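You operate a simulated robot arm through the tools that you are given. There is no shell and no other tool. Be economical: measure what you need, move in short steps, check, and stop when the job is done.

You run a simulated robot arm. Do the job below in one go: nothing can be reset, and whatever is moved stays where it is left.

## Task
Put the rinse cup from the table top in the sink. Open the spectrometer drawer, take the blue pad on the table top and put it away inside and shut the drawer again. Take the funnel from the table top and put it on the bench in front of the bath. Put two of the large tubes from the table top on the bench in front of the bath. Pull the file cupboard door open. Do these in any order. Set down upright: rinse cup, blue pad, large tube.

It is judged by the outcome, as a careful person would: the job done as asked, and still so three seconds after it is handed in. It fails if anything else is knocked over, pushed out of place, dropped, spilled or broken.

## Robot
A 6-joint arm with a four-finger gripper on a trunk, on a base that drives. Base frame: it is fixed to the floor where the robot stands at the start and does not move with it; the origin is under the middle of the robot, x ahead of it, y to its left, z up; the surface under the hand at the start is at about z = 0.88. Readings come in m, degrees, newtons and seconds.
Its first joint turns from -166.0 to 166.0 degrees. Places, roughly: bench in front of the bath (37x22 cm) [-1, -1.5, 0.88]; blue pad (6x5x6 cm) [0.5, 0, 0.9]; file cupboard door [0.5, -2.3, 0.4]; funnel [0.5, -0.25, 1]; large tube [1.25, 0, 1]; n1 drawer [3.2, -2.1, 0.7]; rinse cup [0.5, 0, 1]; sink (34x24 cm) [-1.22, -1.04, 0.68]; spectrometer drawer [3.1, -2.1, 0.7]. Payload 3.67 kg.
Tool frame: the origin (TCP) lies between the finger pads and is the grasp point; the fingertips stand 0.028 m ahead of it; z points along the fingers, y is the line along which they close. Largest opening 0.112 m; the body of the gripper starts 0.073 m behind the TCP.
Orientation is that of the tool frame in the base frame, as [roll, pitch, yaw] about the fixed x, y, z axes, in that order (R = Rz(yaw) Ry(pitch) Rx(roll)). With the fingers straight down and closing along the base's y, the tool's x points along the base's -x, its y along +y and its z along -z.

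## Interface
- The arm moves only by the tool arm_command. Its argument "motion" is a list that holds one entry, the list of rows, each a list of 7 numbers: the shift along the tool's x, y, z in m, then the turn, a rotation vector about the tool's x, y, z in degrees, then the closure in counts, from 0 (fully open) to 255 (shut). In form: [[[tx, ty, tz, wx, wy, wz, grip], ...]]. A call has 1 to 20 rows; each row is the pose to reach, as a shift and turn from the pose commanded when the call began, along the tool's axes at that moment. Each row takes 0.2 s and may step no farther than 0.05 m and 8.6 degrees from the row before; otherwise, or with a gripper value out of range, the whole call is refused. Where a pose cannot be reached the arm comes as near as it can. A force on the tool above 40 N (or 10 N above the force at the start of the call, whichever is more), or a blocked arm, ends the call early, and 0.2 s more pass. Each finger halts on what it meets, pressing with about 40 N; the grip force reading is that of the motor and also rises with nothing between the fingers. The clock runs only during rows and for 0.2 s after the last one: add rows that repeat a pose to give the fingers time. It gives the time, the measured TCP pose, the force on the tool (base axes), the opening and the grip force at its end, in the units of the frame above (readings bear some noise), with the torque about the TCP (base axes, N m) and any sound that the robot's microphone picked up.
- Cameras (640 x 400 px; columns grow to the right, rows downward): "scene" is now at [0.1068, 0.1843, 1.3418]; the picture's right is [-0.32, -0.95, 0.00], its down [-0.41, 0.14, -0.90] and it looks along [0.85, -0.29, -0.44] (base axes); focal length 250 px, centre (320, 200). "wrist" rides on the gripper at [0.06, -0.018, -0.104] in the tool frame; the picture's right is [0.29, 0.96, 0.00], its down [-0.80, 0.24, -0.55] and it looks along [-0.53, 0.16, 0.83] (tool axes); focal length 234 px, centre (320, 200). There is no depth. A picture from a camera that has moved, and an enlarged one, comes with that camera's place and axes in the base frame and with its lens.
- camera(camera): a new picture of that camera. It takes no simulated time.
- roll_base(legs): drives the robot by 1 to 6 legs, each [ahead, left, turn to the left] in m, m and degrees, along the robot's own axes; the way and the turn of a leg run together, so that a leg with both is an arc; at most 1.5 m and 180 degrees a leg. The arm and the cameras ride along, it lands a little off, and it stops where it bumps. It gives what a move gives.
- head_to(pan, tilt): turns the head with the scene camera to pan (to the left, within 143 degrees either way) and tilt (down, from -29 to 69), counted from straight ahead of the robot. It gives what a move gives.
- enlarge(camera, box): a new picture of the part [left, top, right, bottom] of that camera's present view, enlarged. It takes no simulated time.
- job_done(): hands the job in; it is judged then, once.

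Go step by step. Nothing tells you exact positions but the pictures and the camera data: compare them with the known pose of the tool, close in by small moves and look again before you grip or let go. The budget is 196 turns and 162 pictures, counting those below and the enlarged ones. Unless the task says otherwise, let go and move clear before handing in, and close with one line.

The tools are called after ">>>" as name(argument=value, ...) on one line, values as JSON. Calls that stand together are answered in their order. arm_command: Moves the arm, as the interface text tells. Its arguments: {"type":"object","properties":{"motion":{"type":"array","items":{"type":"array","items":{"type":"array","items":{"type":"number"}}}}},"required":["motion"]} The other tools are called the same way: roll_base (legs) drives the base; head_to (pan, tilt) turns the head that bears the scene camera; camera (camera) takes a picture; enlarge (camera, box) takes an enlarged picture of a part of a camera's view; job_done () hands the job in.

At the start:

```text
t: 0.0
position: [0.5012, 0.1399, 1.2246]
tcp_rot: [-180.0, 0.0, 180.0]
contact_force: [-0.5, -0.2, 0.0]
torque: [0.05, 0.0, 0.01]
finger_gap: 0.1123
grasp_force: 0.1
robot x, y, heading: [-0.0002, 0.0002, 0.2]
head pan, tilt: [-18.9, 26.0]
```

scene: 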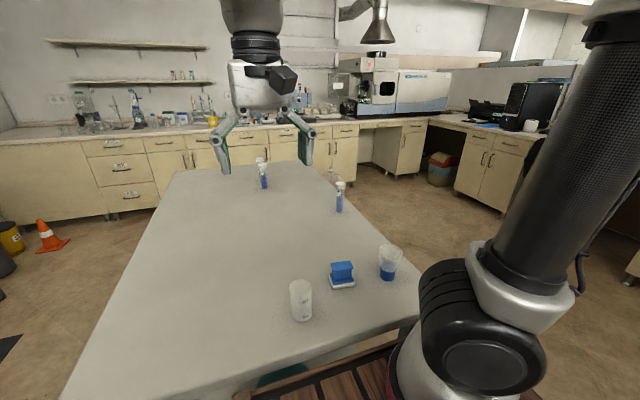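
wrist: 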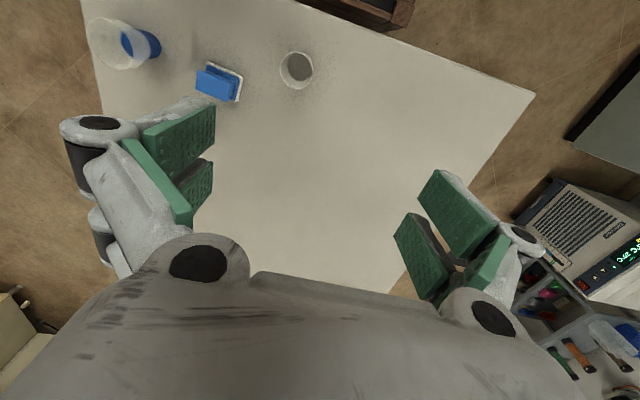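

I see a table with a glass, a blue pad, a wide blue-bottomed vessel and several tubes farther away. I will look closer to tell them apart.

>>> enlarge(camera="scene", box=[270, 230, 430, 330])

>>> enlarge(camera="scene", box=[230, 140, 360, 221])

>>> enlarge(camera="wrist", box=[70, 0, 340, 169])

>>> enlarge(camera="scene", box=[320, 60, 560, 210])

```text
4.00 times, centred on (350, 280) of scene
camera zoom: at [0.1068, 0.1843, 1.3418], right [-0.32, -0.95, 0.0], down [-0.41, 0.14, -0.9], along [0.85, -0.29, -0.44], focal length 1000 px, centre (200, -120)
```

zoom: 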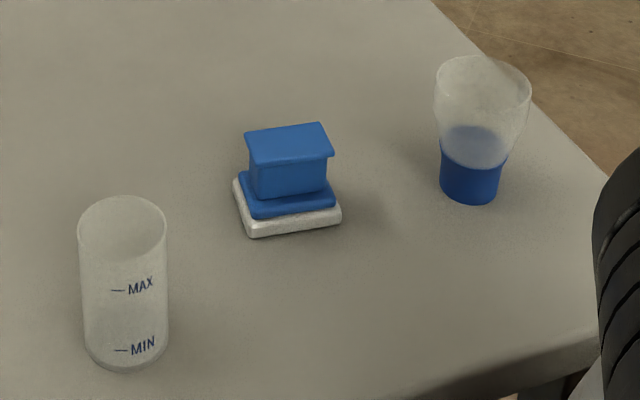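

```text
4.92 times, centred on (295, 180) of scene
camera zoom: at [0.1068, 0.1843, 1.3418], right [-0.32, -0.95, 0.0], down [-0.41, 0.14, -0.9], along [0.85, -0.29, -0.44], focal length 1231 px, centre (443, 296)
```

zoom: 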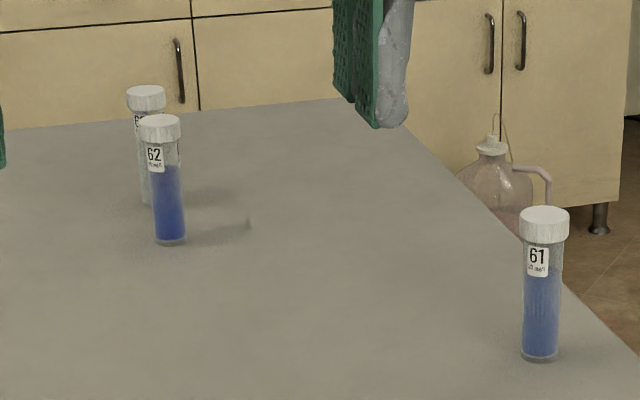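

```text
2.37 times, centred on (205, 84) of wrist
camera zoom: at [0.4399, 0.1216, 1.3297], right [-0.29, 0.96, 0.0], down [0.8, 0.24, 0.55], along [0.53, 0.16, -0.83], focal length 554 px, centre (592, 473)
```

zoom: 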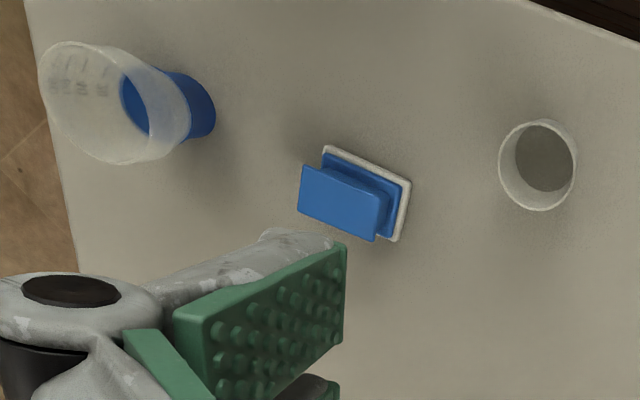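

```text
2.67 times, centred on (440, 135) of scene
camera zoom: at [0.1068, 0.1843, 1.3418], right [-0.32, -0.95, 0.0], down [-0.41, 0.14, -0.9], along [0.85, -0.29, -0.44], focal length 667 px, centre (0, 373)
```

zoom: 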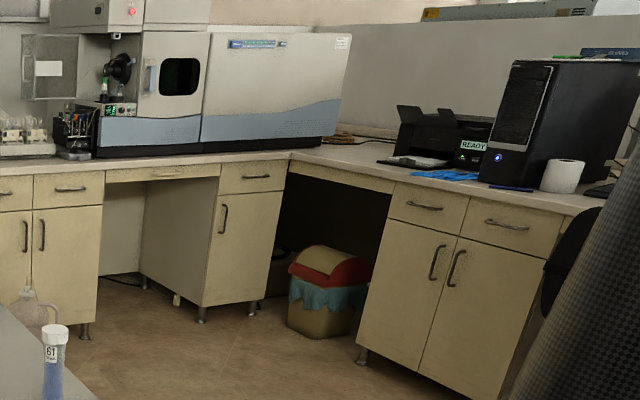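

The funnel is the blue-based flared vessel, the rinse cup is the MAX/MIN beaker, and there are three tubes. Next I look around for the sink, bath and cupboard.

>>> head_to(pan=-80, tilt=20)

>>> camera(camera="scene")

>>> head_to(pan=-140, tilt=25)

>>> camera(camera="scene")

>>> head_to(pan=0, tilt=50)

>>> camera(camera="scene")

>>> head_to(pan=100, tilt=30)

>>> camera(camera="scene")

```text
t: 1.3
position: [0.5002, 0.1385, 1.2263]
tcp_rot: [180.0, 0.1, 180.0]
contact_force: [0.2, 0.7, 0.6]
torque: [-0.03, -0.01, -0.01]
finger_gap: 0.1121
grasp_force: 0.1
robot x, y, heading: [0.0003, -0.0019, -0.3]
head pan, tilt: [-80.0, 20.0]
```

```text
155 pictures are left
camera scene: at [0.0361, 0.1224, 1.3515], right [-0.98, -0.17, 0.0], down [-0.06, 0.34, -0.94], along [0.16, -0.93, -0.34], focal length 250 px, centre (320, 200)
```

scene: 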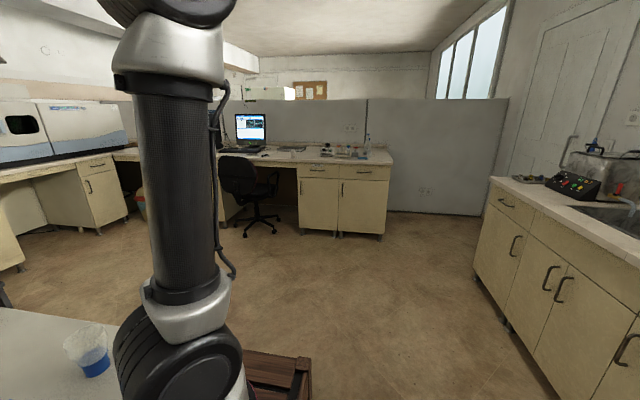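

```text
t: 2.6
position: [0.5005, 0.1383, 1.2252]
tcp_rot: [-179.9, 0.0, -180.0]
contact_force: [-0.1, 0.2, -0.2]
torque: [-0.01, 0.01, 0.0]
finger_gap: 0.112
grasp_force: 0.1
robot x, y, heading: [0.0005, 0.0015, 0.1]
head pan, tilt: [-140.0, 25.0]
```

```text
154 pictures are left
camera scene: at [-0.0506, 0.1548, 1.3434], right [-0.64, 0.77, 0.0], down [0.32, 0.27, -0.91], along [-0.69, -0.58, -0.42], focal length 250 px, centre (320, 200)
```

scene: 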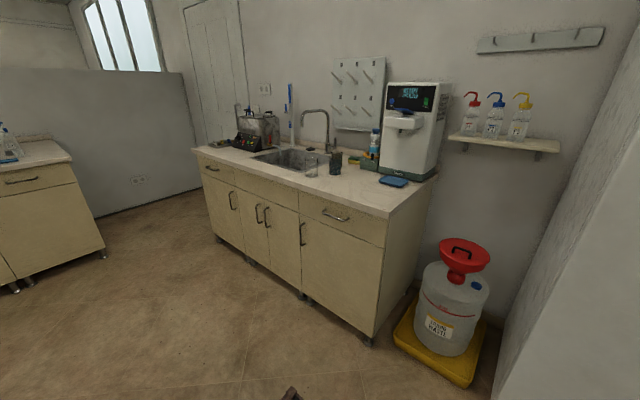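

```text
t: 4.8
position: [0.4997, 0.1387, 1.2252]
tcp_rot: [180.0, 0.0, 179.9]
contact_force: [0.4, 0.1, -0.1]
torque: [-0.02, 0.0, 0.0]
finger_gap: 0.1119
grasp_force: 0.1
robot x, y, heading: [0.0008, -0.0013, -0.2]
head pan, tilt: [0.0, 50.0]
```

```text
153 pictures are left
camera scene: at [0.0969, 0.2141, 1.3059], right [0.0, -1.0, 0.0], down [-0.77, 0.0, -0.64], along [0.64, 0.0, -0.77], focal length 250 px, centre (320, 200)
```

scene: 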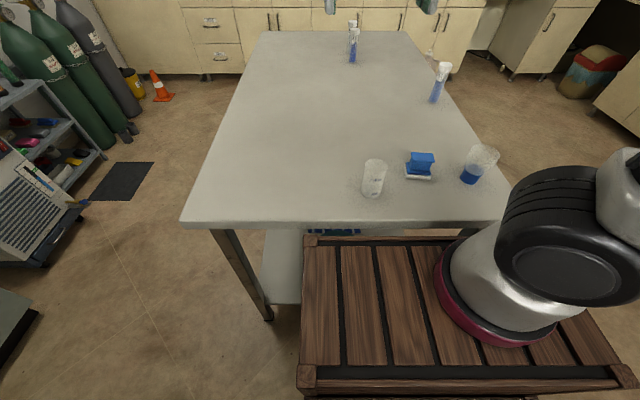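

```text
t: 6.6
position: [0.4997, 0.1399, 1.2255]
tcp_rot: [-180.0, 0.0, -180.0]
contact_force: [0.0, 0.3, 1.0]
torque: [0.0, -0.01, -0.04]
finger_gap: 0.1122
grasp_force: 0.1
robot x, y, heading: [-0.0083, 0.0014, -0.0]
head pan, tilt: [100.0, 30.0]
```

```text
152 pictures are left
camera scene: at [0.0042, 0.3032, 1.3354], right [0.98, 0.17, 0.0], down [0.09, -0.49, -0.87], along [-0.15, 0.85, -0.5], focal length 250 px, centre (320, 200)
```

scene: 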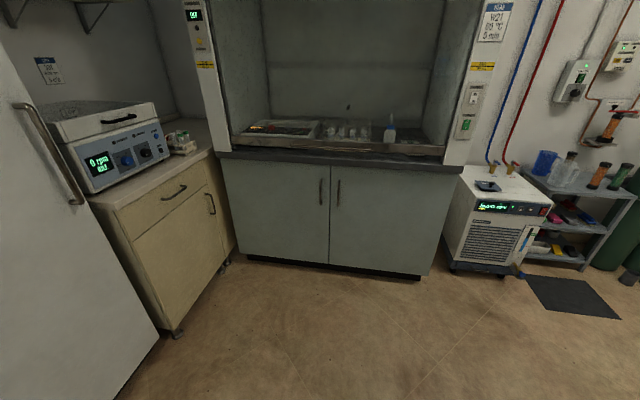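

The sink and bath are behind to the right, and the file cupboard is off to the right. The cup is a bit too close for a down-pointing grip, so I will back up a little and check what moves along with the robot.

>>> head_to(pan=-10, tilt=45)

>>> roll_base(legs=[[-0.15, 0, 0]])

>>> camera(camera="scene")

>>> camera(camera="wrist")

```text
t: 8.5
position: [0.5, 0.1392, 1.2257]
tcp_rot: [179.9, 0.0, -180.0]
contact_force: [-0.4, 0.8, 0.4]
torque: [-0.03, 0.0, 0.01]
finger_gap: 0.112
grasp_force: 0.1
robot x, y, heading: [-0.0016, -0.0013, -0.1]
head pan, tilt: [-10.0, 45.0]
```

```text
t: 9.9
position: [0.3472, 0.1385, 1.2257]
tcp_rot: [180.0, 0.0, -179.9]
contact_force: [0.3, -0.2, 0.9]
torque: [-0.01, -0.03, 0.0]
finger_gap: 0.1121
grasp_force: 0.1
robot x, y, heading: [-0.1555, -0.0001, 0.1]
head pan, tilt: [-10.0, 45.0]
```

```text
151 pictures are left
camera scene: at [-0.0537, 0.2, 1.3128], right [-0.17, -0.98, 0.0], down [-0.7, 0.12, -0.71], along [0.7, -0.12, -0.71], focal length 250 px, centre (320, 200)
```

scene: 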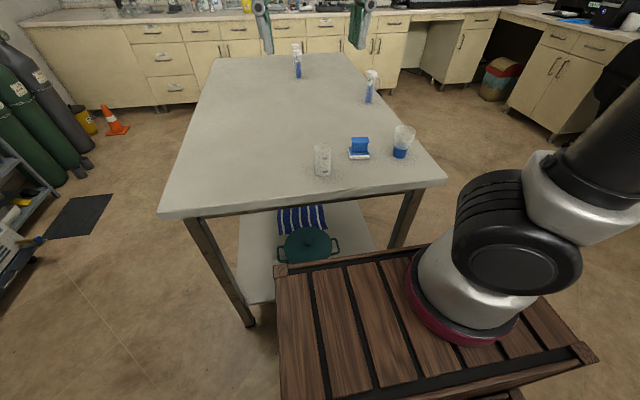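

```text
150 pictures are left
camera wrist: at [0.2861, 0.1214, 1.3297], right [-0.29, 0.96, 0.0], down [0.8, 0.24, 0.55], along [0.53, 0.16, -0.83], focal length 234 px, centre (320, 200)
```

wrist: 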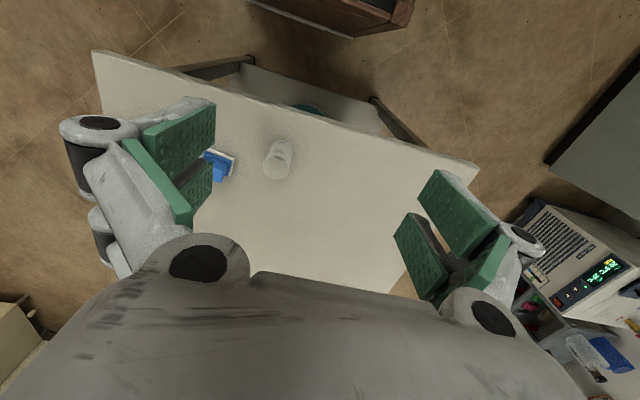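

The wooden deck is the robot's own base. The cup stands at about (0.478, 0.100), about 8 cm tall; I move above it and check.

>>> arm_command(motion=[[[-0.045, -0.013, 0.0, 0, 0, 0, 0], [-0.09, -0.026, 0, 0, 0, 0, 0], [-0.131, -0.0385, 0.01, 0, 0, 0, 0], [-0.131, -0.0385, 0.06, 0, 0, 0, 0], [-0.131, -0.0385, 0.11, 0, 0, 0, 0], [-0.131, -0.0385, 0.15, 0, 0, 0, 0], [-0.131, -0.0385, 0.18, 0, 0, 0, 0], [-0.131, -0.0385, 0.18, 0, 0, 0, 0]]])

>>> camera(camera="wrist")

>>> camera(camera="scene")

```text
t: 11.7
position: [0.4785, 0.101, 1.043]
tcp_rot: [-180.0, 0.0, 180.0]
contact_force: [-0.7, 0.1, 0.0]
torque: [-0.01, 0.0, -0.02]
finger_gap: 0.1119
grasp_force: 0.1
robot x, y, heading: [-0.1537, -0.0015, -0.1]
head pan, tilt: [-10.0, 45.0]
```

```text
149 pictures are left
camera wrist: at [0.4179, 0.083, 1.1477], right [-0.29, 0.96, 0.0], down [0.8, 0.24, 0.55], along [0.53, 0.16, -0.83], focal length 234 px, centre (320, 200)
```

wrist: 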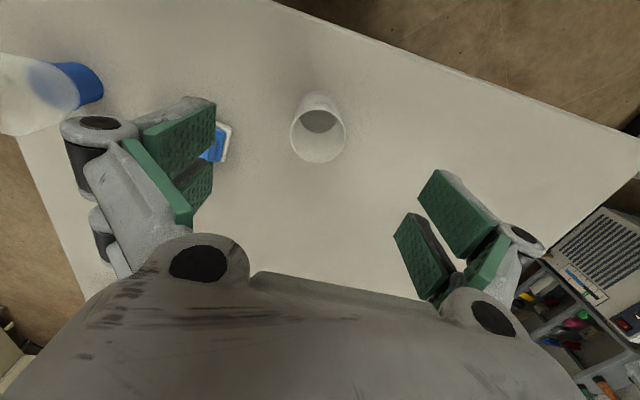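

```text
148 pictures are left
camera scene: at [-0.0536, 0.2, 1.3128], right [-0.17, -0.98, 0.0], down [-0.7, 0.12, -0.71], along [0.7, -0.12, -0.71], focal length 250 px, centre (320, 200)
```

scene: 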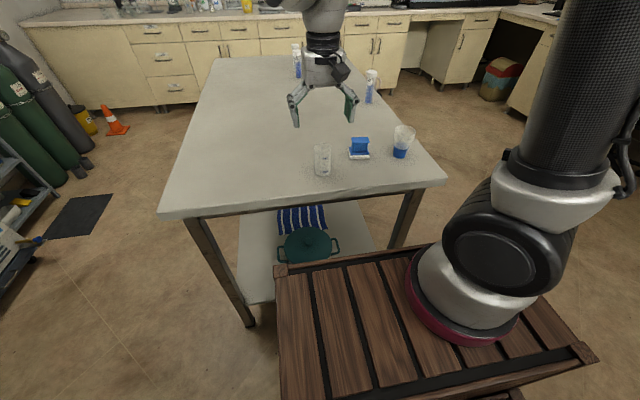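

The cup is centred between the fingers. I go down and close.

>>> arm_command(motion=[[[0, 0, 0.045, 0, 0, 0, 0], [0, 0, 0.085, 0, 0, 0, 0], [0, 0, 0.115, 0, 0, 0, 0], [0, 0, 0.118, 0, 0, 0, 0], [0, 0, 0.118, 0, 0, 0, 100], [0, 0, 0.118, 0, 0, 0, 150], [0, 0, 0.118, 0, 0, 0, 190], [0, 0, 0.118, 0, 0, 0, 190]]])

>>> camera(camera="wrist")

```text
t: 13.5
position: [0.4766, 0.102, 0.9262]
tcp_rot: [-179.9, 0.0, -180.0]
contact_force: [0.6, 0.5, -0.2]
torque: [0.0, -0.03, 0.0]
finger_gap: 0.0415
grasp_force: 39.9
robot x, y, heading: [-0.1535, 0.0033, 0.0]
head pan, tilt: [-10.0, 45.0]
```

```text
147 pictures are left
camera wrist: at [0.417, 0.0839, 1.0306], right [-0.29, 0.96, 0.0], down [0.8, 0.24, 0.55], along [0.53, 0.16, -0.83], focal length 234 px, centre (320, 200)
```

wrist: 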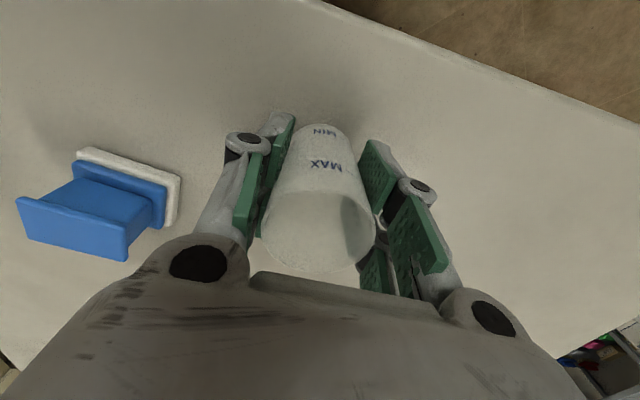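

The cup is held. I lift it, strafe right clear of the table, and turn toward the sink.

>>> arm_command(motion=[[[0, 0, -0.03, 0, 0, 0, 190], [0, 0, -0.08, 0, 0, 0, 190], [0, 0, -0.13, 0, 0, 0, 190], [0, 0, -0.18, 0, 0, 0, 190], [0, 0, -0.23, 0, 0, 0, 190], [0, 0, -0.26, 0, 0, 0, 190], [0, 0, -0.26, 0, 0, 0, 190]]])

>>> roll_base(legs=[[0, -1.04, 0], [0, 0, 180]])

>>> head_to(pan=-5, tilt=35)

>>> camera(camera="scene")

>>> camera(camera="wrist")

```text
t: 15.1
position: [0.4775, 0.097, 1.1871]
tcp_rot: [179.8, 0.0, 180.0]
contact_force: [-0.3, 0.6, -1.1]
torque: [-0.02, -0.02, 0.01]
finger_gap: 0.0413
grasp_force: 39.7
robot x, y, heading: [-0.1531, 0.0008, -0.2]
head pan, tilt: [-10.0, 45.0]
```

```text
t: 27.6
position: [-0.7996, -1.0753, 1.1872]
tcp_rot: [180.0, 0.0, -3.0]
contact_force: [-0.1, -0.5, 0.0]
torque: [0.0, -0.02, 0.01]
finger_gap: 0.041
grasp_force: 40.3
robot x, y, heading: [-0.1662, -1.0126, 176.6]
head pan, tilt: [-10.0, 45.0]
```

```text
t: 28.3
position: [-0.7992, -1.0749, 1.1875]
tcp_rot: [-179.9, 0.0, -3.1]
contact_force: [0.1, -1.6, -0.1]
torque: [-0.02, 0.02, -0.02]
finger_gap: 0.0404
grasp_force: 40.0
robot x, y, heading: [-0.1622, -1.0104, 176.8]
head pan, tilt: [-5.0, 35.0]
```

```text
146 pictures are left
camera scene: at [-0.2831, -1.2126, 1.3276], right [0.14, 0.99, 0.0], down [0.57, -0.08, -0.82], along [-0.81, 0.12, -0.57], focal length 250 px, centre (320, 200)
```

scene: 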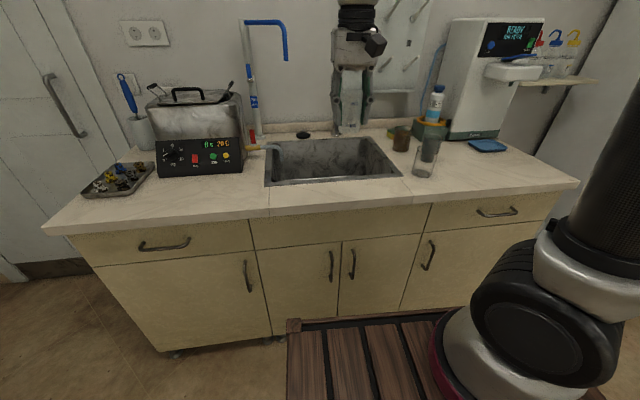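

```text
145 pictures are left
camera wrist: at [-0.7388, -1.0597, 1.2908], right [0.24, -0.97, 0.0], down [-0.81, -0.2, 0.55], along [-0.54, -0.13, -0.83], focal length 234 px, centre (320, 200)
```

wrist: 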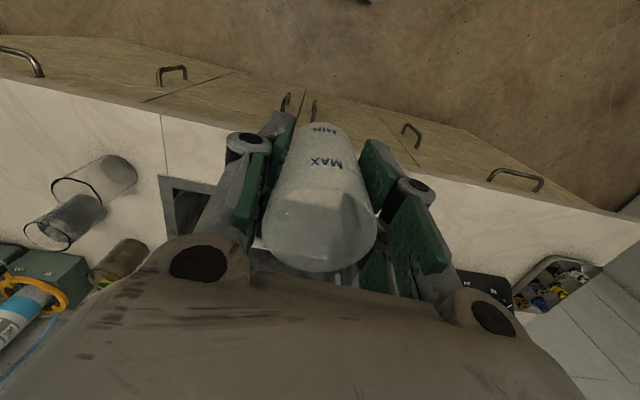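

The sink is in front, centred near (-1.21, -1.06). The gripper hides the tap, so I shift the arm left to see it.

>>> arm_command(motion=[[[0, 0.05, 0, 0, 0, 0, 190], [0, 0.1, 0, 0, 0, 0, 190], [0, 0.15, 0, 0, 0, 0, 190], [0, 0.17, 0, 0, 0, 0, 190]]])

>>> camera(camera="scene")

>>> enlarge(camera="scene", box=[230, 30, 470, 210])

```text
t: 29.3
position: [-0.8069, -1.2454, 1.1872]
tcp_rot: [-180.0, 0.0, -3.2]
contact_force: [-0.3, 0.4, 1.0]
torque: [0.0, 0.04, 0.0]
finger_gap: 0.0407
grasp_force: 39.8
robot x, y, heading: [-0.1621, -1.0097, 176.9]
head pan, tilt: [-5.0, 35.0]
```

```text
144 pictures are left
camera scene: at [-0.2831, -1.2124, 1.3277], right [0.14, 0.99, 0.0], down [0.57, -0.08, -0.82], along [-0.81, 0.12, -0.57], focal length 250 px, centre (320, 200)
```

scene: 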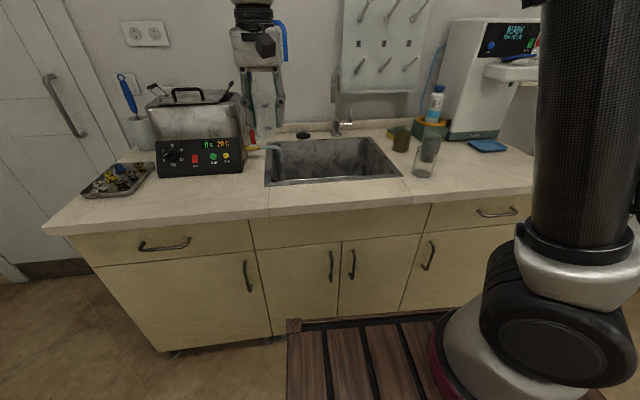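

```text
2.22 times, centred on (350, 120) of scene
camera zoom: at [-0.2831, -1.2124, 1.3277], right [0.14, 0.99, 0.0], down [0.57, -0.08, -0.82], along [-0.81, 0.12, -0.57], focal length 556 px, centre (253, 378)
```

zoom: 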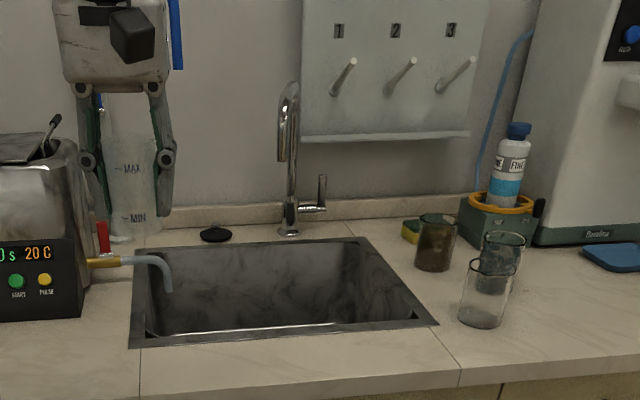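

The tap's spout hangs near (-1.3, -1.0), so I will set the cup down a bit in front of it, at about (-1.17, -1.06). I drive a little closer.

>>> arm_command(motion=[[[0, -0.05, 0, 0, 0, 0, 190], [0, -0.1, 0, 0, 0, 0, 190], [0, -0.16, 0, 0, 0, 0, 190]]])

>>> roll_base(legs=[[0.19, 0, 3]])

```text
refused: row 3 steps farther than a row can; nothing moved
```

```text
t: 30.9
position: [-0.985, -1.2735, 1.1869]
tcp_rot: [-180.0, 0.0, -0.2]
contact_force: [-0.7, 0.0, 0.0]
torque: [0.04, -0.03, -0.02]
finger_gap: 0.0404
grasp_force: 39.8
robot x, y, heading: [-0.3558, -1.005, 179.9]
head pan, tilt: [-5.0, 35.0]
```

The robot is square to the counter. I move over the sink, then look.

>>> arm_command(motion=[[[0, -0.045, 0, 0, 0, 0, 190], [0, -0.09, 0, 0, 0, 0, 190], [0, -0.135, 0, 0, 0, 0, 190], [0, -0.18, 0, 0, 0, 0, 190], [-0.03, -0.2135, 0, 0, 0, 0, 190], [-0.075, -0.2135, 0, 0, 0, 0, 190], [-0.12, -0.2135, 0, 0, 0, 0, 190], [-0.16, -0.2135, 0, 0, 0, 0, 190], [-0.185, -0.2135, 0, 0, 0, 0, 190], [-0.185, -0.2135, 0, 0, 0, 0, 190]]])

>>> camera(camera="scene")

>>> camera(camera="wrist")

```text
t: 33.0
position: [-1.1727, -1.0592, 1.1872]
tcp_rot: [180.0, 0.0, -0.2]
contact_force: [0.9, 0.3, -0.9]
torque: [0.02, 0.04, 0.0]
finger_gap: 0.0403
grasp_force: 40.0
robot x, y, heading: [-0.3546, -1.0063, 179.7]
head pan, tilt: [-5.0, 35.0]
```

```text
142 pictures are left
camera scene: at [-0.4639, -1.2128, 1.3277], right [0.09, 1.0, 0.0], down [0.57, -0.05, -0.82], along [-0.82, 0.07, -0.57], focal length 250 px, centre (320, 200)
```

scene: 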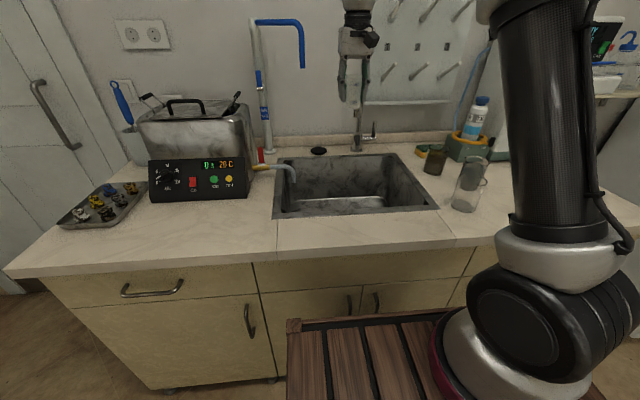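

```text
141 pictures are left
camera wrist: at [-1.1133, -1.041, 1.2911], right [0.28, -0.96, 0.0], down [-0.8, -0.24, 0.55], along [-0.53, -0.16, -0.83], focal length 234 px, centre (320, 200)
```

wrist: 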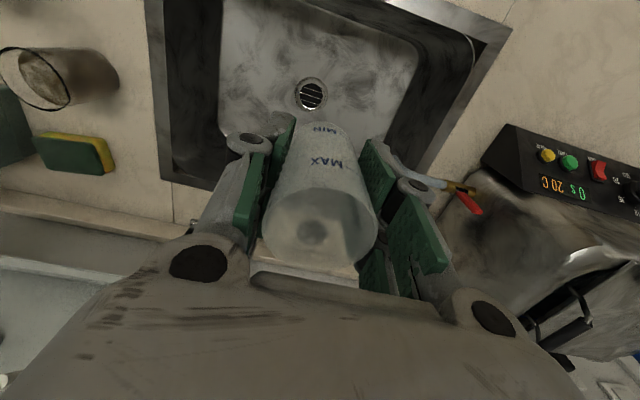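

The drain lies right below-behind the cup. I check the spout clearance in close-up.

>>> enlarge(camera="scene", box=[300, 20, 420, 170])

```text
2.67 times, centred on (360, 95) of scene
camera zoom: at [-0.4639, -1.2128, 1.3277], right [0.09, 1.0, 0.0], down [0.57, -0.05, -0.82], along [-0.82, 0.07, -0.57], focal length 667 px, centre (213, 480)
```

zoom: 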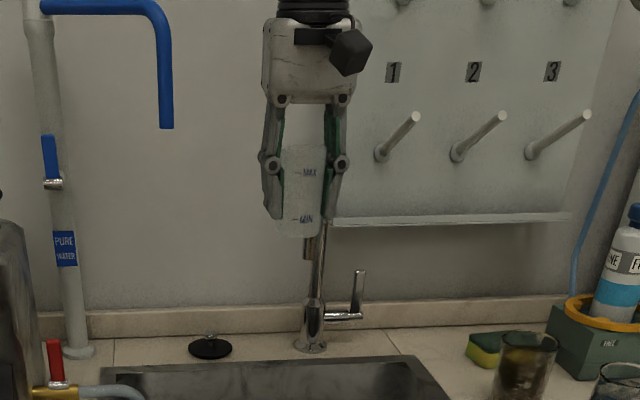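

The spout tip is near (-1.26, -1.03, 1.09). I shift slightly away from it and go down in stages.

>>> arm_command(motion=[[[0.018, 0.026, 0.0, 0, 0, 0, 190], [0.018, 0.026, 0.05, 0, 0, 0, 190], [0.018, 0.026, 0.1, 0, 0, 0, 190], [0.018, 0.026, 0.15, 0, 0, 0, 190], [0.018, 0.026, 0.2, 0, 0, 0, 190], [0.018, 0.026, 0.25, 0, 0, 0, 190], [0.018, 0.026, 0.25, 0, 0, 0, 190]]])

>>> camera(camera="scene")

>>> camera(camera="wrist")

```text
t: 34.6
position: [-1.1533, -1.0852, 0.9364]
tcp_rot: [179.9, 0.1, -0.2]
contact_force: [-0.1, 0.7, 0.1]
torque: [-0.01, -0.02, 0.03]
finger_gap: 0.0403
grasp_force: 39.7
robot x, y, heading: [-0.3571, -1.008, 179.9]
head pan, tilt: [-5.0, 35.0]
```

```text
139 pictures are left
camera scene: at [-0.4639, -1.2128, 1.3277], right [0.09, 1.0, 0.0], down [0.57, -0.05, -0.82], along [-0.82, 0.07, -0.57], focal length 250 px, centre (320, 200)
```

scene: 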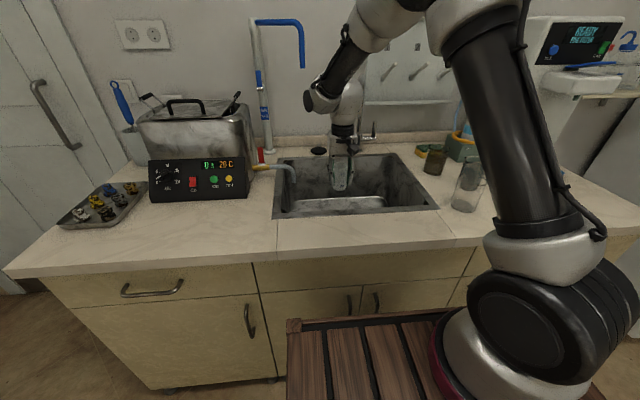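

```text
138 pictures are left
camera wrist: at [-1.0931, -1.0667, 1.0417], right [0.28, -0.96, 0.0], down [-0.8, -0.24, 0.55], along [-0.53, -0.16, -0.83], focal length 234 px, centre (320, 200)
```

wrist: 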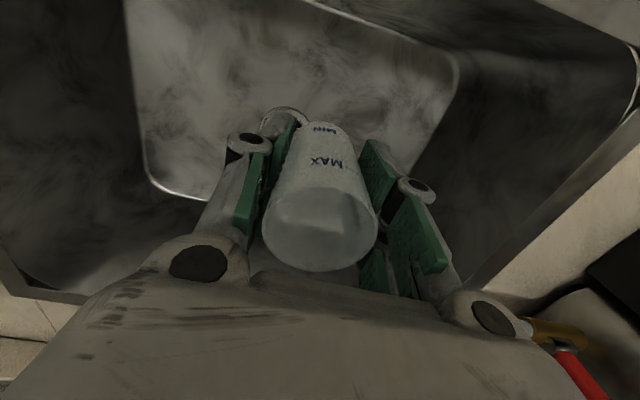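

It is going in cleanly. I shift a little right to keep the wrist clear of the bath's drain hose and go lower.

>>> arm_command(motion=[[[0, -0.045, 0.0, 0, 0, 0, 190], [0, -0.045, 0.04, 0, 0, 0, 190], [0, -0.045, 0.08, 0, 0, 0, 190], [0, -0.045, 0.12, 0, 0, 0, 190], [0, -0.045, 0.15, 0, 0, 0, 190], [0, -0.045, 0.15, 0, 0, 0, 190]]])

>>> camera(camera="scene")

>>> camera(camera="wrist")

```text
t: 36.0
position: [-1.1533, -1.0402, 0.7857]
tcp_rot: [-179.9, 0.0, -0.2]
contact_force: [0.0, 0.4, -0.5]
torque: [0.02, 0.0, 0.01]
finger_gap: 0.0404
grasp_force: 39.8
robot x, y, heading: [-0.3553, -1.0064, 180.1]
head pan, tilt: [-5.0, 35.0]
```

```text
137 pictures are left
camera scene: at [-0.464, -1.2128, 1.3276], right [0.09, 1.0, 0.0], down [0.57, -0.05, -0.82], along [-0.82, 0.07, -0.57], focal length 250 px, centre (320, 200)
```

scene: 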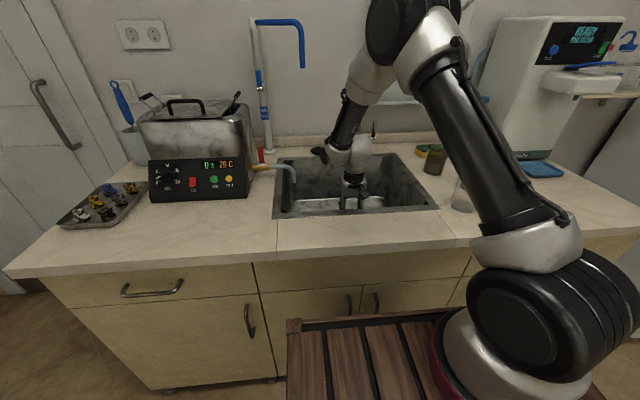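

```text
136 pictures are left
camera wrist: at [-1.0936, -1.0221, 0.89], right [0.28, -0.96, 0.0], down [-0.8, -0.24, 0.55], along [-0.53, -0.16, -0.83], focal length 234 px, centre (320, 200)
```

wrist: 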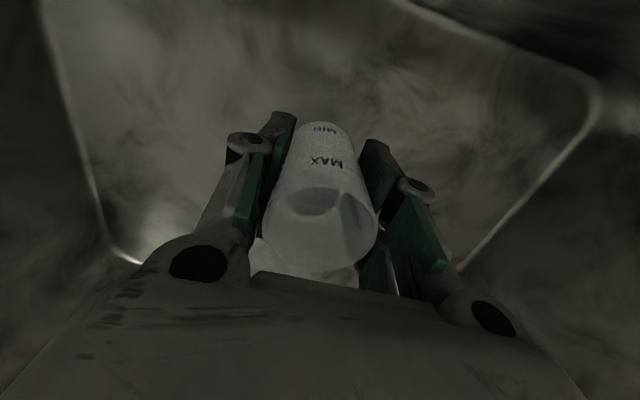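

All clear. I lower the last few centimetres until touch.

>>> arm_command(motion=[[[0, 0, 0.03, 0, 0, 0, 190], [0, 0, 0.045, 0, 0, 0, 190], [0, 0, 0.05, 0, 0, 0, 190], [0, 0, 0.053, 0, 0, 0, 190], [0, 0, 0.056, 0, 0, 0, 190], [0, 0, 0.056, 0, 0, 0, 190]]])

>>> camera(camera="wrist")

```text
t: 37.5
position: [-1.1526, -1.0424, 0.7321]
tcp_rot: [-180.0, 0.1, -0.2]
contact_force: [5.3, -0.1, 28.2]
torque: [0.05, -0.31, -0.04]
finger_gap: 0.0402
grasp_force: 39.8
robot x, y, heading: [-0.357, -1.0043, 179.7]
head pan, tilt: [-5.0, 35.0]
```

```text
135 pictures are left
camera wrist: at [-1.0925, -1.0229, 0.8364], right [0.28, -0.96, 0.0], down [-0.8, -0.24, 0.56], along [-0.53, -0.16, -0.83], focal length 234 px, centre (320, 200)
```

wrist: 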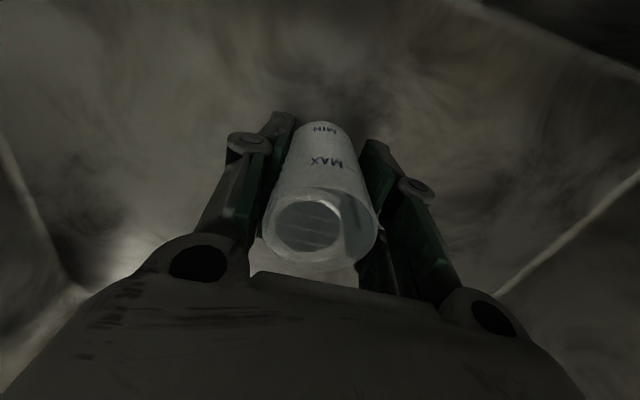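

The cup touches the basin floor (28 N). I ease up by 2 mm, open, and retreat upward.

>>> arm_command(motion=[[[0, 0, -0.002, 0, 0, 0, 190], [0, 0, -0.002, 0, 0, 0, 150], [0, 0, -0.002, 0, 0, 0, 110], [0, 0, -0.002, 0, 0, 0, 80], [0, 0, -0.002, 0, 0, 0, 80]]])

>>> camera(camera="wrist")

```text
t: 38.6
position: [-1.152, -1.0398, 0.7328]
tcp_rot: [180.0, 0.0, -0.3]
contact_force: [0.9, 0.3, 0.4]
torque: [0.02, 0.0, -0.03]
finger_gap: 0.0766
grasp_force: 0.0
robot x, y, heading: [-0.3537, -1.0012, 179.9]
head pan, tilt: [-5.0, 35.0]
```

```text
134 pictures are left
camera wrist: at [-1.093, -1.0227, 0.8372], right [0.28, -0.96, 0.0], down [-0.8, -0.24, 0.55], along [-0.53, -0.16, -0.83], focal length 234 px, centre (320, 200)
```

wrist: 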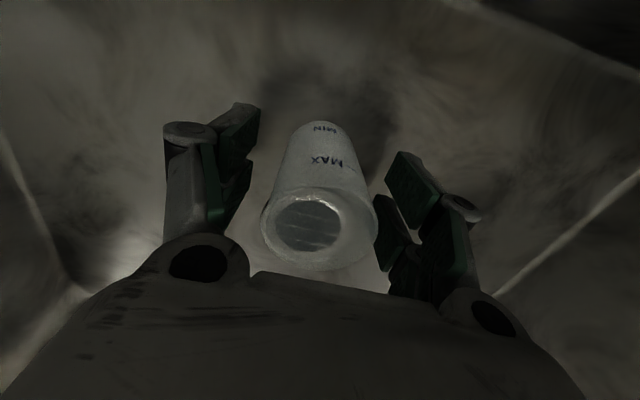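

The cup stands upright. I raise the arm straight up out of the sink.

>>> arm_command(motion=[[[0, 0, -0.04, 0, 0, 0, 60], [0, 0, -0.09, 0, 0, 0, 40], [0, 0, -0.14, 0, 0, 0, 0], [0, 0, -0.19, 0, 0, 0, 0], [0, 0, -0.24, 0, 0, 0, 0], [0, 0, -0.29, 0, 0, 0, 0], [0, 0, -0.34, 0, 0, 0, 0], [0, 0, -0.39, 0, 0, 0, 0], [0, 0, -0.44, 0, 0, 0, 0], [0.05, 0, -0.46, 0, 0, 0, 0], [0.1, 0, -0.46, 0, 0, 0, 0], [0.15, 0, -0.46, 0, 0, 0, 0], [0.2, 0, -0.46, 0, 0, 0, 0], [0.25, 0, -0.46, 0, 0, 0, 0]]])

>>> head_to(pan=10, tilt=35)

>>> camera(camera="scene")

>>> enlarge(camera="scene", box=[320, 100, 520, 225])

```text
refused: row 10 steps farther than a row can; nothing moved
```

```text
t: 39.4
position: [-1.1529, -1.0401, 0.7326]
tcp_rot: [-180.0, 0.1, -0.3]
contact_force: [0.7, 0.7, 0.5]
torque: [-0.03, -0.01, 0.0]
finger_gap: 0.0769
grasp_force: 0.1
robot x, y, heading: [-0.3564, -1.0048, 179.7]
head pan, tilt: [10.0, 35.0]
```

```text
133 pictures are left
camera scene: at [-0.4631, -1.2358, 1.3276], right [-0.17, 0.99, 0.0], down [0.57, 0.1, -0.82], along [-0.81, -0.14, -0.57], focal length 250 px, centre (320, 200)
```

scene: 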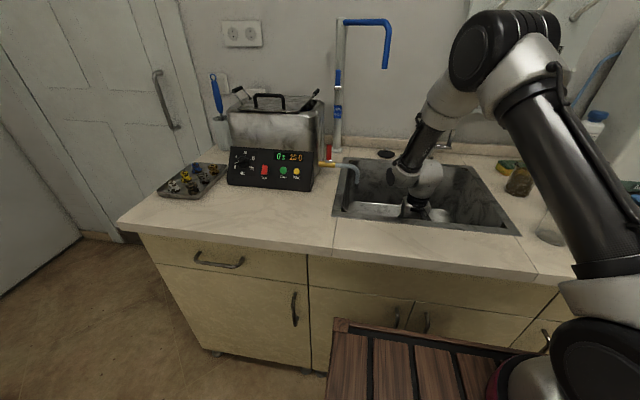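

```text
3.20 times, centred on (420, 162) of scene
camera zoom: at [-0.4631, -1.2358, 1.3276], right [-0.17, 0.99, 0.0], down [0.57, 0.1, -0.82], along [-0.81, -0.14, -0.57], focal length 800 px, centre (0, 320)
```

zoom: 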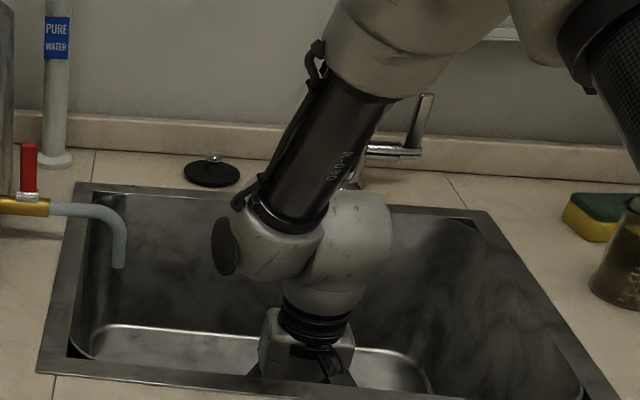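

I retry the upward move with a smaller step.

>>> arm_command(motion=[[[0, 0, -0.04, 0, 0, 0, 60], [0, 0, -0.09, 0, 0, 0, 40], [0, 0, -0.14, 0, 0, 0, 0], [0, 0, -0.19, 0, 0, 0, 0], [0, 0, -0.24, 0, 0, 0, 0], [0, 0, -0.29, 0, 0, 0, 0], [0, 0, -0.34, 0, 0, 0, 0], [0, 0, -0.39, 0, 0, 0, 0], [0, 0, -0.44, 0, 0, 0, 0], [0.04, 0, -0.46, 0, 0, 0, 0], [0.09, 0, -0.46, 0, 0, 0, 0], [0.14, 0, -0.46, 0, 0, 0, 0], [0.19, 0, -0.46, 0, 0, 0, 0], [0.24, 0, -0.46, 0, 0, 0, 0]]])

>>> camera(camera="scene")

>>> enlarge(camera="scene", box=[320, 100, 520, 225])

```text
t: 42.4
position: [-0.9136, -1.0422, 1.1926]
tcp_rot: [180.0, -0.1, -0.1]
contact_force: [-0.5, -0.8, 0.1]
torque: [0.02, -0.06, -0.03]
finger_gap: 0.1121
grasp_force: 0.0
robot x, y, heading: [-0.3567, -1.0039, 180.0]
head pan, tilt: [10.0, 35.0]
```

```text
131 pictures are left
camera scene: at [-0.4637, -1.2361, 1.3276], right [-0.17, 0.99, 0.0], down [0.57, 0.1, -0.82], along [-0.81, -0.14, -0.57], focal length 250 px, centre (320, 200)
```

scene: 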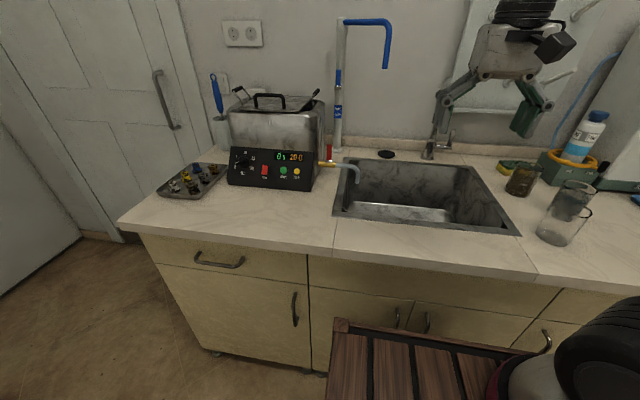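

```text
3.20 times, centred on (420, 162) of scene
camera zoom: at [-0.4637, -1.2361, 1.3276], right [-0.17, 0.99, 0.0], down [0.57, 0.1, -0.82], along [-0.81, -0.14, -0.57], focal length 800 px, centre (0, 320)
```

zoom: 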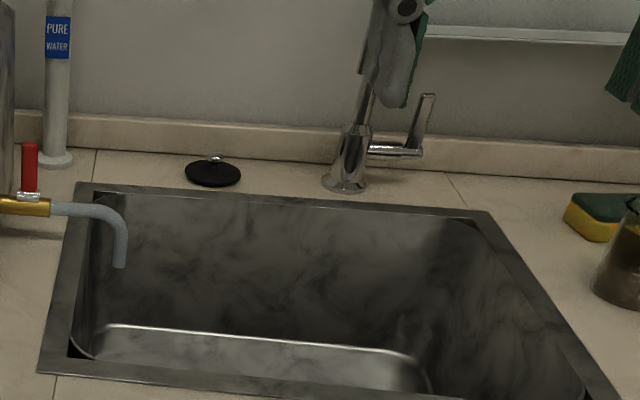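

The cup is in the sink. The free bench in front of the bath spans roughly x -1.11…-0.90, y -1.68…-1.32. Now I go back to the table for the funnel.

>>> roll_base(legs=[[-0.2, 0, 0], [0, 0, -180], [0, 0.95, 0]])

>>> head_to(pan=-15, tilt=40)

>>> camera(camera="scene")

>>> camera(camera="wrist")

```text
t: 56.0
position: [0.4276, -0.0282, 1.1919]
tcp_rot: [180.0, 0.0, 178.3]
contact_force: [0.6, 0.1, 0.0]
torque: [0.02, 0.01, 0.02]
finger_gap: 0.1121
grasp_force: 0.1
robot x, y, heading: [-0.1293, -0.0515, -1.9]
head pan, tilt: [10.0, 35.0]
```

```text
t: 56.9
position: [0.4267, -0.0269, 1.1921]
tcp_rot: [-179.9, -0.1, 178.2]
contact_force: [0.2, 0.0, 0.2]
torque: [-0.03, 0.02, 0.02]
finger_gap: 0.1117
grasp_force: 0.1
robot x, y, heading: [-0.1293, -0.0506, -1.7]
head pan, tilt: [-15.0, 40.0]
```

```text
129 pictures are left
camera scene: at [-0.0237, 0.1387, 1.3201], right [-0.29, -0.96, 0.0], down [-0.62, 0.18, -0.77], along [0.73, -0.22, -0.64], focal length 250 px, centre (320, 200)
```

scene: 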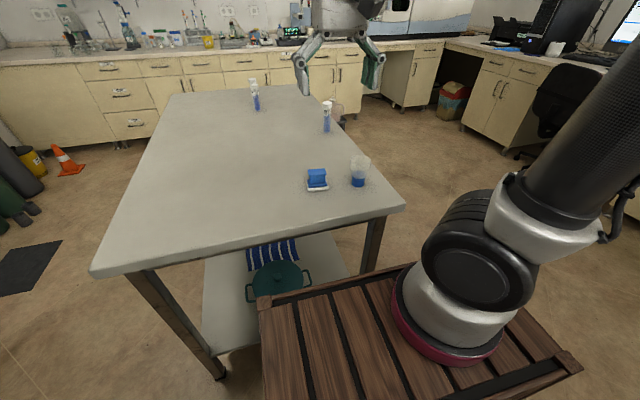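

```text
128 pictures are left
camera wrist: at [0.367, -0.044, 1.2964], right [-0.26, 0.97, 0.0], down [0.8, 0.22, 0.55], along [0.54, 0.14, -0.83], focal length 234 px, centre (320, 200)
```

wrist: 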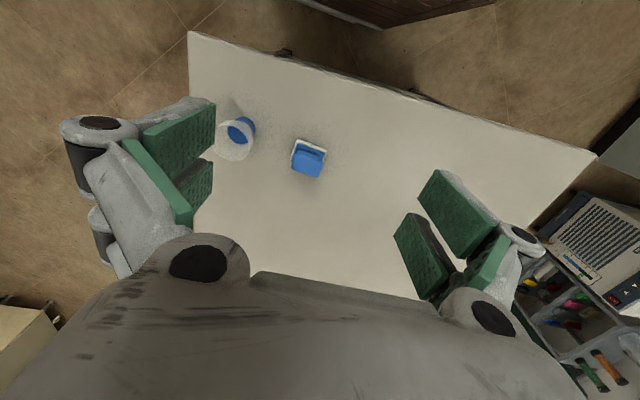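

The funnel's base is at about (0.521, -0.143). I move above it with the fingers partly closed to clear the pad.

>>> arm_command(motion=[[[-0.03, -0.035, 0, 0, 0, 0, 73], [-0.06, -0.07, 0.0, 0, 0, 0, 73], [-0.0976, -0.1, 0.0, 0, 0, 0, 73], [-0.0976, -0.113, 0.045, 0, 0, 0, 73], [-0.0976, -0.113, 0.09, 0, 0, 0, 73], [-0.0976, -0.113, 0.13, 0, 0, 0, 73], [-0.0976, -0.113, 0.13, 0, 0, 0, 73]]])

>>> camera(camera="wrist")

>>> enlarge(camera="scene", box=[280, 90, 420, 210])

```text
t: 58.5
position: [0.5197, -0.1416, 1.0641]
tcp_rot: [179.9, 0.1, 178.3]
contact_force: [-1.1, 0.2, -0.4]
torque: [-0.01, 0.02, 0.04]
finger_gap: 0.0799
grasp_force: 0.1
robot x, y, heading: [-0.1316, -0.0483, -2.2]
head pan, tilt: [-15.0, 40.0]
```

```text
127 pictures are left
camera wrist: at [0.4604, -0.1579, 1.1687], right [-0.26, 0.97, 0.0], down [0.8, 0.22, 0.55], along [0.54, 0.14, -0.83], focal length 234 px, centre (320, 200)
```

wrist: 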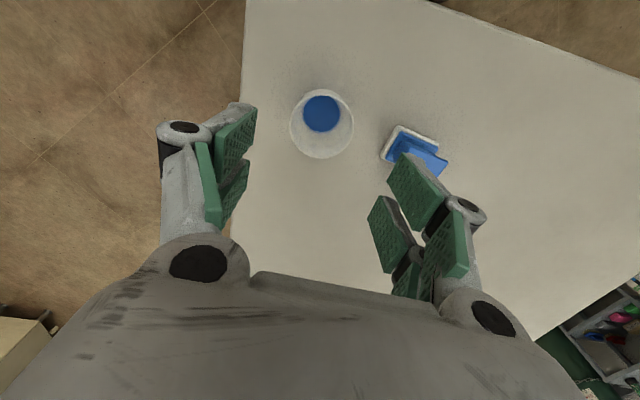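

```text
3.33 times, centred on (350, 150) of scene
camera zoom: at [-0.0237, 0.1386, 1.3201], right [-0.29, -0.96, 0.0], down [-0.62, 0.19, -0.77], along [0.73, -0.22, -0.64], focal length 833 px, centre (220, 367)
```

zoom: 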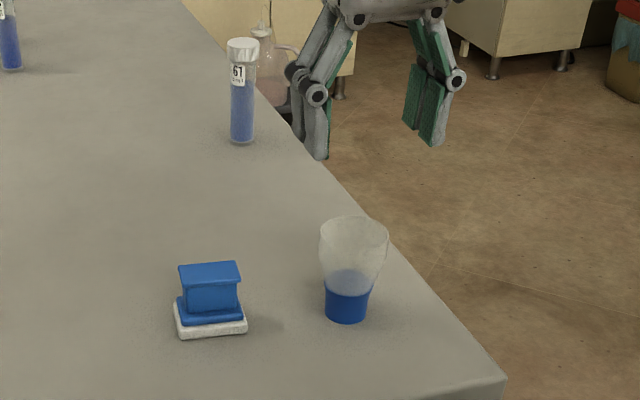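

Well aligned. I descend and grip the blue base.

>>> arm_command(motion=[[[-0.002, 0, 0.05, 0, 0, 0, 73], [-0.002, 0, 0.1, 0, 0, 0, 73], [-0.002, 0, 0.14, 0, 0, 0, 73], [-0.002, 0, 0.149, 0, 0, 0, 73], [-0.002, 0, 0.149, 0, 0, 0, 120], [-0.002, 0, 0.149, 0, 0, 0, 170], [-0.002, 0, 0.149, 0, 0, 0, 200], [-0.002, 0, 0.149, 0, 0, 0, 200]]])

>>> camera(camera="wrist")

```text
t: 60.3
position: [0.524, -0.1449, 0.9137]
tcp_rot: [-180.0, 0.0, 178.4]
contact_force: [0.6, 0.3, -0.4]
torque: [0.02, 0.02, -0.02]
finger_gap: 0.0514
grasp_force: 40.1
robot x, y, heading: [-0.1333, -0.0466, -1.8]
head pan, tilt: [-15.0, 40.0]
```

```text
125 pictures are left
camera wrist: at [0.4634, -0.1606, 1.018], right [-0.26, 0.97, 0.0], down [0.8, 0.22, 0.55], along [0.54, 0.14, -0.83], focal length 234 px, centre (320, 200)
```

wrist: 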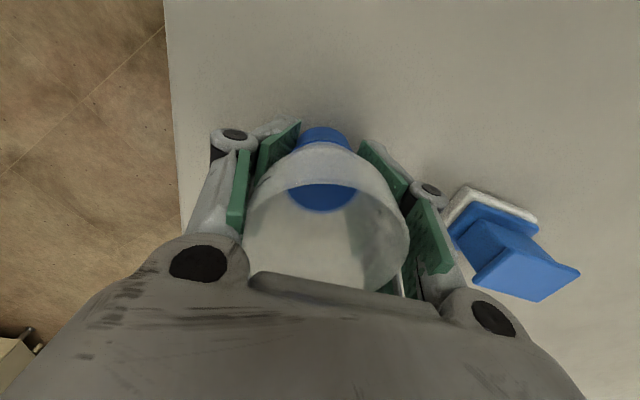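

The funnel is held (gap 5.1 cm). I lift it and drive to the bath bench.

>>> arm_command(motion=[[[0, 0, -0.03, 0, 0, 0, 200], [0, 0, -0.08, 0, 0, 0, 200], [0, 0, -0.13, 0, 0, 0, 200], [0, 0, -0.18, 0, 0, 0, 200], [0, 0, -0.23, 0, 0, 0, 200], [0, 0, -0.27, 0, 0, 0, 200], [0, 0, -0.27, 0, 0, 0, 200]]])

>>> roll_base(legs=[[0, -1.4, 0], [0, 0, 180]])

>>> head_to(pan=5, tilt=35)

>>> camera(camera="scene")

>>> camera(camera="wrist")

```text
t: 61.9
position: [0.5248, -0.1441, 1.1826]
tcp_rot: [-180.0, 0.0, 178.3]
contact_force: [-0.4, -0.2, -0.8]
torque: [0.0, 0.02, 0.0]
finger_gap: 0.0507
grasp_force: 39.8
robot x, y, heading: [-0.1301, -0.0516, -1.8]
head pan, tilt: [-15.0, 40.0]
```

```text
t: 76.2
position: [-0.8265, -1.3608, 1.1837]
tcp_rot: [180.0, 0.0, -2.0]
contact_force: [-0.1, 0.6, -1.3]
torque: [0.02, 0.02, 0.0]
finger_gap: 0.0507
grasp_force: 39.3
robot x, y, heading: [-0.1716, -1.4617, 177.9]
head pan, tilt: [-15.0, 40.0]
```

```text
t: 77.0
position: [-0.8256, -1.361, 1.1837]
tcp_rot: [-180.0, 0.1, -2.0]
contact_force: [0.4, 0.7, -0.4]
torque: [0.0, -0.04, -0.02]
finger_gap: 0.0504
grasp_force: 40.1
robot x, y, heading: [-0.1714, -1.4546, 178.1]
head pan, tilt: [5.0, 35.0]
```

```text
124 pictures are left
camera scene: at [-0.2863, -1.6769, 1.3276], right [-0.05, 1.0, 0.0], down [0.57, 0.03, -0.82], along [-0.82, -0.04, -0.57], focal length 250 px, centre (320, 200)
```

scene: 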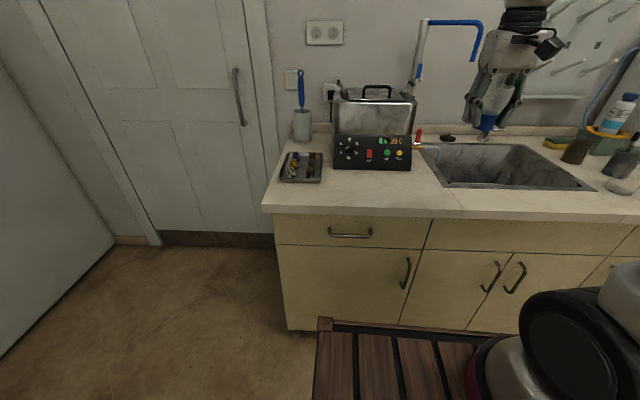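

```text
123 pictures are left
camera wrist: at [-0.7659, -1.3445, 1.2876], right [0.25, -0.97, 0.0], down [-0.81, -0.21, 0.55], along [-0.54, -0.14, -0.83], focal length 234 px, centre (320, 200)
```

wrist: 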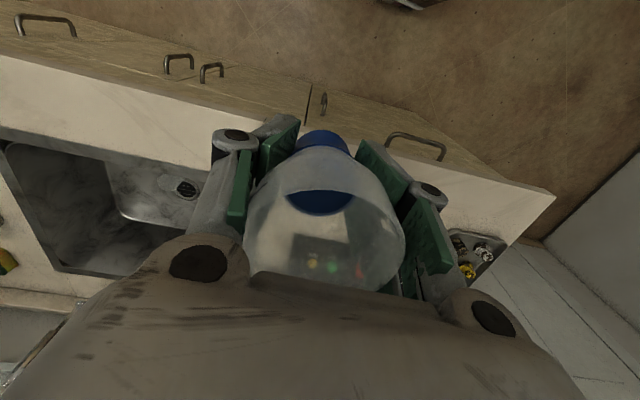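

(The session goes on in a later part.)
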